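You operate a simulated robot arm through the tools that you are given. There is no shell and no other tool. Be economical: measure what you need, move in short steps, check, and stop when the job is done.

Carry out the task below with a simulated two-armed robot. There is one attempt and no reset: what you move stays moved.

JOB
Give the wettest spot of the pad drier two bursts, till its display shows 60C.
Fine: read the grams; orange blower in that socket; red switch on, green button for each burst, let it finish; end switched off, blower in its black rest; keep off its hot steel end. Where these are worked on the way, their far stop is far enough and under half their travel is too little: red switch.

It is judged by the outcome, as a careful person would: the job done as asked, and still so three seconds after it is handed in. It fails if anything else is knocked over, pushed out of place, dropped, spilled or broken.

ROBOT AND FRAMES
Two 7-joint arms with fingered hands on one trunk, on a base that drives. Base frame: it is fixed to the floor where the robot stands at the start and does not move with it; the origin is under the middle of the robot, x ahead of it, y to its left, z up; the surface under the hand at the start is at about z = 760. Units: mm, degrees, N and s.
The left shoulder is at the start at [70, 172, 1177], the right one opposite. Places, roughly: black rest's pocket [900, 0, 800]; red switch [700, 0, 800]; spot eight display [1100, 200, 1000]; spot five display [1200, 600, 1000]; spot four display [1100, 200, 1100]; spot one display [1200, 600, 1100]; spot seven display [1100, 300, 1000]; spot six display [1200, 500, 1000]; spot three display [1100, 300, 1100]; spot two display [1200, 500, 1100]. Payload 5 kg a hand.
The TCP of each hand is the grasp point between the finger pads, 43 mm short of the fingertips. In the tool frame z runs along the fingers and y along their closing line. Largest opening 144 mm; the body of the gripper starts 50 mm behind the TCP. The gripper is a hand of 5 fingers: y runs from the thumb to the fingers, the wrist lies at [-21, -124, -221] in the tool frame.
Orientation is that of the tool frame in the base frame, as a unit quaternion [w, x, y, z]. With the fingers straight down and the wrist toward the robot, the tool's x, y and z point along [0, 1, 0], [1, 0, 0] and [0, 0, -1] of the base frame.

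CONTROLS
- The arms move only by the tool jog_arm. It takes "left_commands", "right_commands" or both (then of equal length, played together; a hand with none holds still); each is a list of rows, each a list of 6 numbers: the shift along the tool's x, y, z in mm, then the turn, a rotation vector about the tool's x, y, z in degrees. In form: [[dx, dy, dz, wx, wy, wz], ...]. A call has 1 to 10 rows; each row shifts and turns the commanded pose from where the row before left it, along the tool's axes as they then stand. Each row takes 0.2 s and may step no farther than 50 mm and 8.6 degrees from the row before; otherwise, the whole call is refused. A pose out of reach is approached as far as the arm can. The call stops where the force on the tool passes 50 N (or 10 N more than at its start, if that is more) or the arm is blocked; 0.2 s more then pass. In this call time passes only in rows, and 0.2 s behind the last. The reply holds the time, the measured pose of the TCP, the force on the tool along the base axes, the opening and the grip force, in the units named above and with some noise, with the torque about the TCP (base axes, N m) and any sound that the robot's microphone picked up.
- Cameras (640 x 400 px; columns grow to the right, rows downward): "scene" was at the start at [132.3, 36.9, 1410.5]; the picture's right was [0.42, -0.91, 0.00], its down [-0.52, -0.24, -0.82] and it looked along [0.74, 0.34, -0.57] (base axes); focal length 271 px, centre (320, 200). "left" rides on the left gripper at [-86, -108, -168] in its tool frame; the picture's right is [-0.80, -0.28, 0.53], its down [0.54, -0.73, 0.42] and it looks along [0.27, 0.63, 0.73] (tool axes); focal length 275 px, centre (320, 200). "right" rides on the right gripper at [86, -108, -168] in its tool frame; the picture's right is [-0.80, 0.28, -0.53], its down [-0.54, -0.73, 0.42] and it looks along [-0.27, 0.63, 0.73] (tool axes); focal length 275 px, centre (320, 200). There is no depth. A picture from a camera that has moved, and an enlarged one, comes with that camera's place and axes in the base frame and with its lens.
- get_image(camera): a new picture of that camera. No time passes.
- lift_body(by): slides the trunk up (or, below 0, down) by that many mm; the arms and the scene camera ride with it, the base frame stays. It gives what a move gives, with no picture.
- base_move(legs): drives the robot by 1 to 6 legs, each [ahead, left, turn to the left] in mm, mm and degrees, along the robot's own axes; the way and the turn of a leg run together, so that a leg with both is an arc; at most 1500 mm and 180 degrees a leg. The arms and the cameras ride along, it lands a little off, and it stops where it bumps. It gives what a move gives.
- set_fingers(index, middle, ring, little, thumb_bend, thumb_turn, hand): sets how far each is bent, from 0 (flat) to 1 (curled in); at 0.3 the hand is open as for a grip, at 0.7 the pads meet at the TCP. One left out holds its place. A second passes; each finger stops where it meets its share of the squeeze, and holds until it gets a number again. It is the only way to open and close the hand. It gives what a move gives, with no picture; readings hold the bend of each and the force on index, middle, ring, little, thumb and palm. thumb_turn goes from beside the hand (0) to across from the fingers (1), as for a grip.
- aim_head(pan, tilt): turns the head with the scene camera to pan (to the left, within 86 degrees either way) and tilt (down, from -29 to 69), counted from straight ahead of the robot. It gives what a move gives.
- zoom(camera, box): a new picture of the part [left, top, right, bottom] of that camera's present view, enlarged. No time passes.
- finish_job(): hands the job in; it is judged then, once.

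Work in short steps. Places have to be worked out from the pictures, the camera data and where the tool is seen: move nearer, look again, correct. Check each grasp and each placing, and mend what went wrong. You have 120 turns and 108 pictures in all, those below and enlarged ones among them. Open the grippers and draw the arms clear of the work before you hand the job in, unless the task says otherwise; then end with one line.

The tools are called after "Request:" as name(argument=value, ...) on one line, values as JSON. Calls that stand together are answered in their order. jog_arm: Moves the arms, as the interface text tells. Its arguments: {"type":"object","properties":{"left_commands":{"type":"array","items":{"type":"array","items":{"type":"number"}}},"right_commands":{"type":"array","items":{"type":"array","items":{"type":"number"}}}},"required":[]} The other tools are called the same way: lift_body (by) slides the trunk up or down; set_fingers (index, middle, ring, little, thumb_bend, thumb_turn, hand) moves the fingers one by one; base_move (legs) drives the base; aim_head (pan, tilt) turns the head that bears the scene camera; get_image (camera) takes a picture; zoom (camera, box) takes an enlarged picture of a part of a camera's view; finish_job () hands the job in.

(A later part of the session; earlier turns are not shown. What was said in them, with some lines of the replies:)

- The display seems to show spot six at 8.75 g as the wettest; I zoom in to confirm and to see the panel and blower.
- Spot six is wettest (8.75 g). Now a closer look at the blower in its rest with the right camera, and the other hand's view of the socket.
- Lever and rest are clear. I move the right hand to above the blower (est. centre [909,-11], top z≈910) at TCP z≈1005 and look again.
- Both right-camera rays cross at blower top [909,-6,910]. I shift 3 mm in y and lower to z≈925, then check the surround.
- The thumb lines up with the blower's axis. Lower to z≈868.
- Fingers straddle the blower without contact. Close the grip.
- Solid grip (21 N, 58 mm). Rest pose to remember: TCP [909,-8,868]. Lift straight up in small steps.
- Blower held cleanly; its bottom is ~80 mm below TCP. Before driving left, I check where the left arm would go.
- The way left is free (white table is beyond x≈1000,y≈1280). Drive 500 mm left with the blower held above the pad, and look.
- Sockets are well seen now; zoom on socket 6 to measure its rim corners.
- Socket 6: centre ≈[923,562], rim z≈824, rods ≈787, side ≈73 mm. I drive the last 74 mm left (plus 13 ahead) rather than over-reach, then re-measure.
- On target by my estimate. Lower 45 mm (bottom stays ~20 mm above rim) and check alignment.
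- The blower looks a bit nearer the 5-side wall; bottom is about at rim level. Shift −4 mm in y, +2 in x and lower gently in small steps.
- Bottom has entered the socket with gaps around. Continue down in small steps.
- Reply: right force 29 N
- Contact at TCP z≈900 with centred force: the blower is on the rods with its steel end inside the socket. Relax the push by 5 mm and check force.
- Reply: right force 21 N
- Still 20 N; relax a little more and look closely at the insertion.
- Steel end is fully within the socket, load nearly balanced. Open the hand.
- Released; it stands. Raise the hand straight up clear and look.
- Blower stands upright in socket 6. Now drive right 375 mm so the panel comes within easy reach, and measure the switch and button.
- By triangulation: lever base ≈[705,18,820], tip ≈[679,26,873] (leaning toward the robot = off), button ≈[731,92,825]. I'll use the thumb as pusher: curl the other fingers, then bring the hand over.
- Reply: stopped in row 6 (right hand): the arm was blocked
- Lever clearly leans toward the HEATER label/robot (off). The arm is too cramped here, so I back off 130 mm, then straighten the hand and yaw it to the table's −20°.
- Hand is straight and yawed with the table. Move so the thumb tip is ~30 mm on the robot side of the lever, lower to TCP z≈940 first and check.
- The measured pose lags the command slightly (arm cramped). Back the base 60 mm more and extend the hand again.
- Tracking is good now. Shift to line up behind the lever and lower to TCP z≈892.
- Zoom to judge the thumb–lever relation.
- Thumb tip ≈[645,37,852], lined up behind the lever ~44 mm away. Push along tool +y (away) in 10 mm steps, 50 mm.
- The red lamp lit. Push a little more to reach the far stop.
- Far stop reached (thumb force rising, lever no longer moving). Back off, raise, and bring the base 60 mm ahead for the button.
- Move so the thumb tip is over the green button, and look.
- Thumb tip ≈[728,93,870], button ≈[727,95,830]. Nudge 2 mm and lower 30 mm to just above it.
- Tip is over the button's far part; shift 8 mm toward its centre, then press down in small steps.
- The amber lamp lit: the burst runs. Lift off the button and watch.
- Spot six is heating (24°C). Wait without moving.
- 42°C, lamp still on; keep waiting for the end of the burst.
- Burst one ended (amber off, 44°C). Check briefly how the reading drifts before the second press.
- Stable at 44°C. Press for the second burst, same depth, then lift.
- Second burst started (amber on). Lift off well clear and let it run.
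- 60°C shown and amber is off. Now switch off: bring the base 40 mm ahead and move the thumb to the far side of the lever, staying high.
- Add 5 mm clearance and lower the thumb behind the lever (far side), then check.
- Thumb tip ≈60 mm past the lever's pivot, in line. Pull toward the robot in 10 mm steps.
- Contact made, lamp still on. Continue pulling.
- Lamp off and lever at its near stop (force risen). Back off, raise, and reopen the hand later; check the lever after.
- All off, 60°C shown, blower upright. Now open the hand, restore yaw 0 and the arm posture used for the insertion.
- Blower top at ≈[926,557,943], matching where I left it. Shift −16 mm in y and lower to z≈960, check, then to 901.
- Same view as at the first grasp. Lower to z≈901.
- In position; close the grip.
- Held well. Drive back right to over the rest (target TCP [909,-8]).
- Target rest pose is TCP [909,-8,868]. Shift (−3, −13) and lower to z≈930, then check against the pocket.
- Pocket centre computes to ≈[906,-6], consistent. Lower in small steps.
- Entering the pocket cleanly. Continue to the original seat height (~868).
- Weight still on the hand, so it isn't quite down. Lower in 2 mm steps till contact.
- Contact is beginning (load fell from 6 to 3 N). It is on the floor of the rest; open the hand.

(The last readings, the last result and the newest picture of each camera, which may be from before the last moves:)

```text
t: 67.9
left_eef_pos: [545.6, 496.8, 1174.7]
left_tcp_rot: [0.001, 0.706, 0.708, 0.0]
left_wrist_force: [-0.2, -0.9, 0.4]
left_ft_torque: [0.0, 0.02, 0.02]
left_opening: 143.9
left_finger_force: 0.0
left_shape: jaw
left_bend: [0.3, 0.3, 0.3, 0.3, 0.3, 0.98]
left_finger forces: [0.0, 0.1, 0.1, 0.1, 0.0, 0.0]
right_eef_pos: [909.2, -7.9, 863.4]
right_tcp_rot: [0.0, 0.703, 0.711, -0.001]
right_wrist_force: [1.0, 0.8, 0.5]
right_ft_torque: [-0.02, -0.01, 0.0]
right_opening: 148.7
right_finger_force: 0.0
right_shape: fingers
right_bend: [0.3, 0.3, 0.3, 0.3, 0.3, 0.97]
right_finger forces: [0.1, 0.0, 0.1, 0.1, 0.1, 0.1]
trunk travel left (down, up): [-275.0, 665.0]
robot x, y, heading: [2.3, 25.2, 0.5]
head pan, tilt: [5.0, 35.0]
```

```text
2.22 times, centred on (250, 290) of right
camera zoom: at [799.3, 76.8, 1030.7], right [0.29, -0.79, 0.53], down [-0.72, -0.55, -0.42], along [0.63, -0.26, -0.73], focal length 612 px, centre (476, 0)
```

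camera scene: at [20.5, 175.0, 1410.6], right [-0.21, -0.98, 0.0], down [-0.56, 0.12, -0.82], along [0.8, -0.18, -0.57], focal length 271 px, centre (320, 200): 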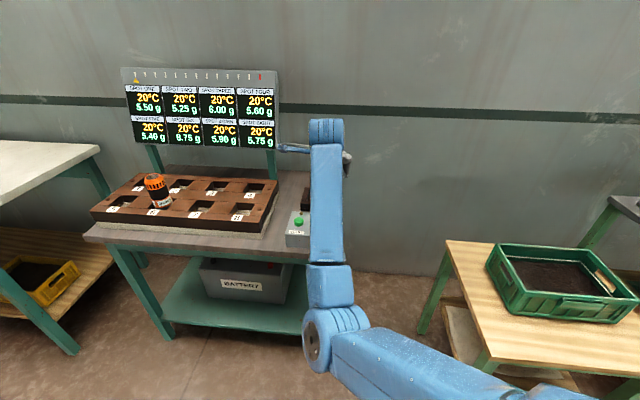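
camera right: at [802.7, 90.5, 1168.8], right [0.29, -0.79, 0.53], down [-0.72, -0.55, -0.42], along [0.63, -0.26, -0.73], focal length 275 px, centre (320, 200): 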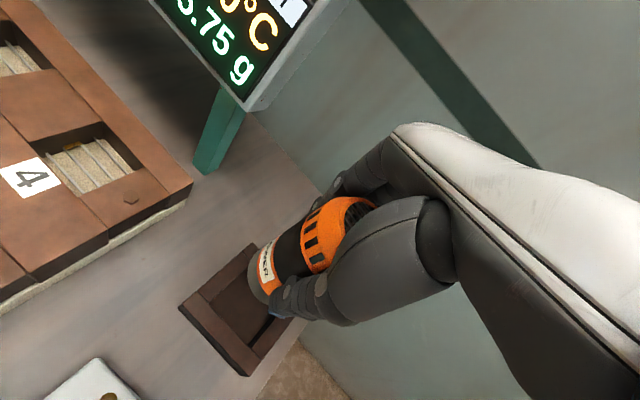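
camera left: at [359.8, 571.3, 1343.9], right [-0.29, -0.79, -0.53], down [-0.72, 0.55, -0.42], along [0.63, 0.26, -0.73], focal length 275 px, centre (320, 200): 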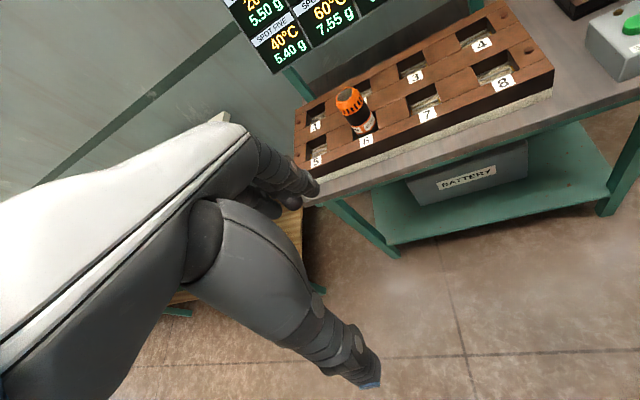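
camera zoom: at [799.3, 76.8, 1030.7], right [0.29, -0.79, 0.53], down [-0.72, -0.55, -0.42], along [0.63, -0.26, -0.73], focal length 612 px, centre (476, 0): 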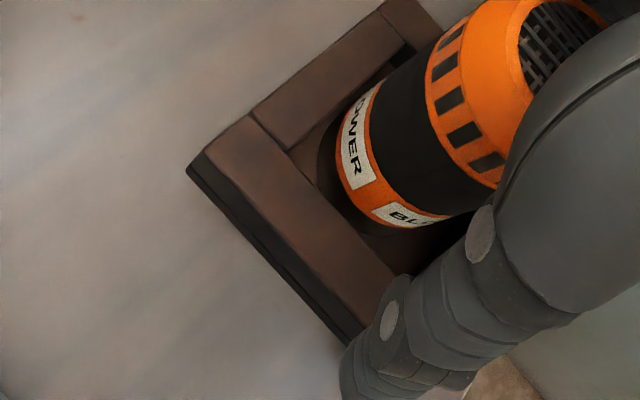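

Released and standing. Raise the hand straight up, and drive back a little to check the whole scene.

Request:
jog_arm(right_commands=[[0, 0, -25, 0, 0, 0], [0, 0, -35, 0, 0, 0], [0, 0, -40, 0, 0, 0], [0, 0, -40, 0, 0, 0], [0, 0, -40, 0, 0, 0], [0, 0, -40, 0, 0, 0]])

Request:
base_move(legs=[[-250, 0, 0]])

Request:
aim_head(pan=12, tilt=30)

Request:
get_image(camera="scene")

Request:
get_image(camera="right")

```text
t: 69.3
left_eef_pos: [544.3, 497.6, 1175.6]
left_tcp_rot: [0.0, 0.705, 0.709, 0.001]
left_wrist_force: [-0.4, -0.1, 0.1]
left_ft_torque: [-0.02, -0.02, 0.01]
left_opening: 143.8
left_finger_force: 0.0
left_shape: jaw
left_bend: [0.3, 0.3, 0.3, 0.3, 0.3, 0.98]
left_finger forces: [0.0, 0.1, 0.0, 0.1, 0.0, 0.0]
right_eef_pos: [907.4, -7.2, 1083.2]
right_tcp_rot: [0.0, 0.703, 0.712, -0.002]
right_wrist_force: [-0.4, 0.1, 0.6]
right_ft_torque: [0.04, -0.04, 0.05]
right_opening: 149.2
right_finger_force: 0.0
right_shape: fingers
right_bend: [0.3, 0.3, 0.3, 0.3, 0.3, 0.97]
right_finger forces: [0.0, 0.0, 0.1, 0.1, 0.1, 0.1]
trunk travel left (down, up): [-275.0, 665.0]
robot x, y, heading: [0.2, 28.1, 0.3]
head pan, tilt: [5.0, 35.0]
```

```text
t: 71.1
left_eef_pos: [292.4, 497.1, 1175.1]
left_tcp_rot: [0.0, 0.705, 0.71, 0.0]
left_wrist_force: [-0.4, 0.4, 1.2]
left_ft_torque: [0.03, -0.05, 0.02]
left_opening: 143.7
left_finger_force: 0.0
left_shape: jaw
left_bend: [0.3, 0.3, 0.3, 0.3, 0.3, 0.98]
left_finger forces: [0.0, 0.1, 0.1, 0.0, 0.0, 0.1]
right_eef_pos: [656.1, -8.0, 1083.0]
right_tcp_rot: [0.0, 0.702, 0.712, -0.002]
right_wrist_force: [0.5, 0.1, -0.4]
right_ft_torque: [-0.01, -0.05, 0.05]
right_opening: 149.5
right_finger_force: 0.1
right_shape: fingers
right_bend: [0.3, 0.3, 0.3, 0.3, 0.3, 0.97]
right_finger forces: [0.0, 0.1, 0.1, 0.0, 0.0, 0.1]
trunk travel left (down, up): [-275.0, 665.0]
robot x, y, heading: [-254.0, 25.3, 0.2]
head pan, tilt: [5.0, 35.0]
```

```text
t: 71.8
left_eef_pos: [291.7, 496.2, 1174.8]
left_tcp_rot: [0.0, 0.705, 0.71, 0.0]
left_wrist_force: [0.5, -0.3, -0.9]
left_ft_torque: [0.01, -0.02, 0.01]
left_opening: 143.8
left_finger_force: 0.0
left_shape: jaw
left_bend: [0.3, 0.3, 0.3, 0.3, 0.3, 0.98]
left_finger forces: [0.0, 0.0, 0.0, 0.1, 0.0, 0.1]
right_eef_pos: [655.1, -6.7, 1081.4]
right_tcp_rot: [0.001, 0.702, 0.712, 0.0]
right_wrist_force: [0.2, 0.0, 1.1]
right_ft_torque: [0.01, 0.02, 0.02]
right_opening: 149.3
right_finger_force: 0.1
right_shape: fingers
right_bend: [0.3, 0.3, 0.3, 0.3, 0.3, 0.97]
right_finger forces: [0.0, 0.1, 0.0, 0.1, 0.1, 0.0]
trunk travel left (down, up): [-275.0, 665.0]
robot x, y, heading: [-253.5, 27.6, 0.5]
head pan, tilt: [12.0, 30.0]
```

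```text
29 pictures are left
camera scene: at [-111.5, 45.5, 1418.5], right [0.21, -0.98, 0.0], down [-0.49, -0.11, -0.87], along [0.85, 0.19, -0.5], focal length 271 px, centre (320, 200)
```

scene: 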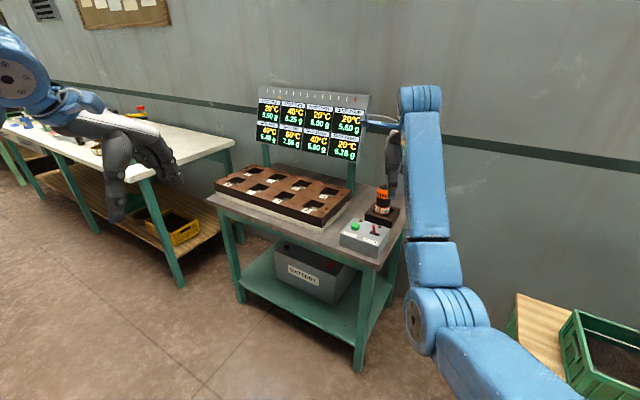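

```text
28 pictures are left
camera right: at [546.8, 77.8, 1250.1], right [0.3, -0.79, 0.53], down [-0.72, -0.55, -0.42], along [0.63, -0.26, -0.73], focal length 275 px, centre (320, 200)
```

right: 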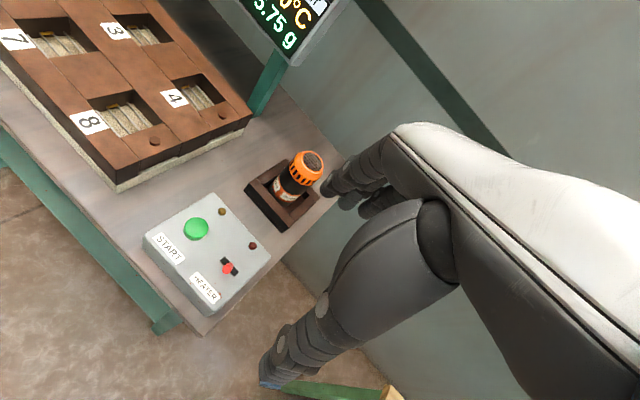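

Everything seems in place; a last zoom on display and panel before handing in.

Request:
zoom(camera="scene", box=[240, 80, 380, 170])

Request:
zoom(camera="right", box=[140, 130, 340, 310])

```text
4.44 times, centred on (310, 125) of scene
camera zoom: at [-111.5, 45.5, 1418.5], right [0.21, -0.98, 0.0], down [-0.49, -0.11, -0.87], along [0.85, 0.19, -0.5], focal length 1203 px, centre (364, 533)
```

zoom: 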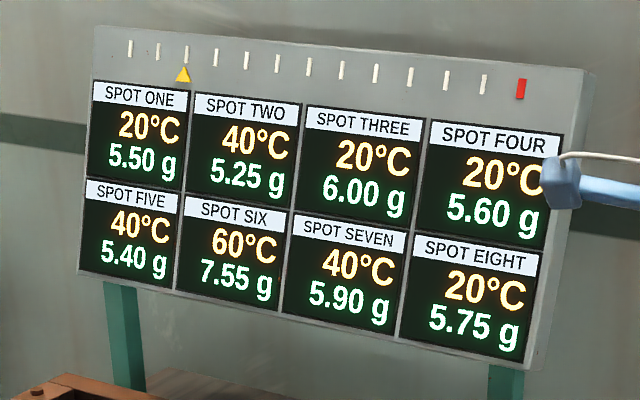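

```text
2.22 times, centred on (240, 220) of right
camera zoom: at [546.8, 77.8, 1250.1], right [0.3, -0.79, 0.53], down [-0.72, -0.55, -0.42], along [0.63, -0.26, -0.73], focal length 612 px, centre (498, 156)
```

zoom: 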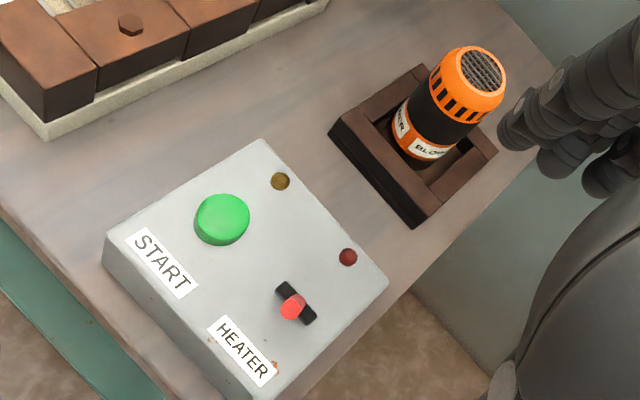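

Spot six shows 60°C, the lever is back at its off stop with the lamp dark, the blower is upright in its rest, and the hands are open and clear. I hand it in.

Request:
finish_job()

```text
The job is handed in.
```

The wettest spot, six (8.75 g at the start), got its two bursts and its display now shows 60°C; the heater is switched off and the blower is back in its black rest.
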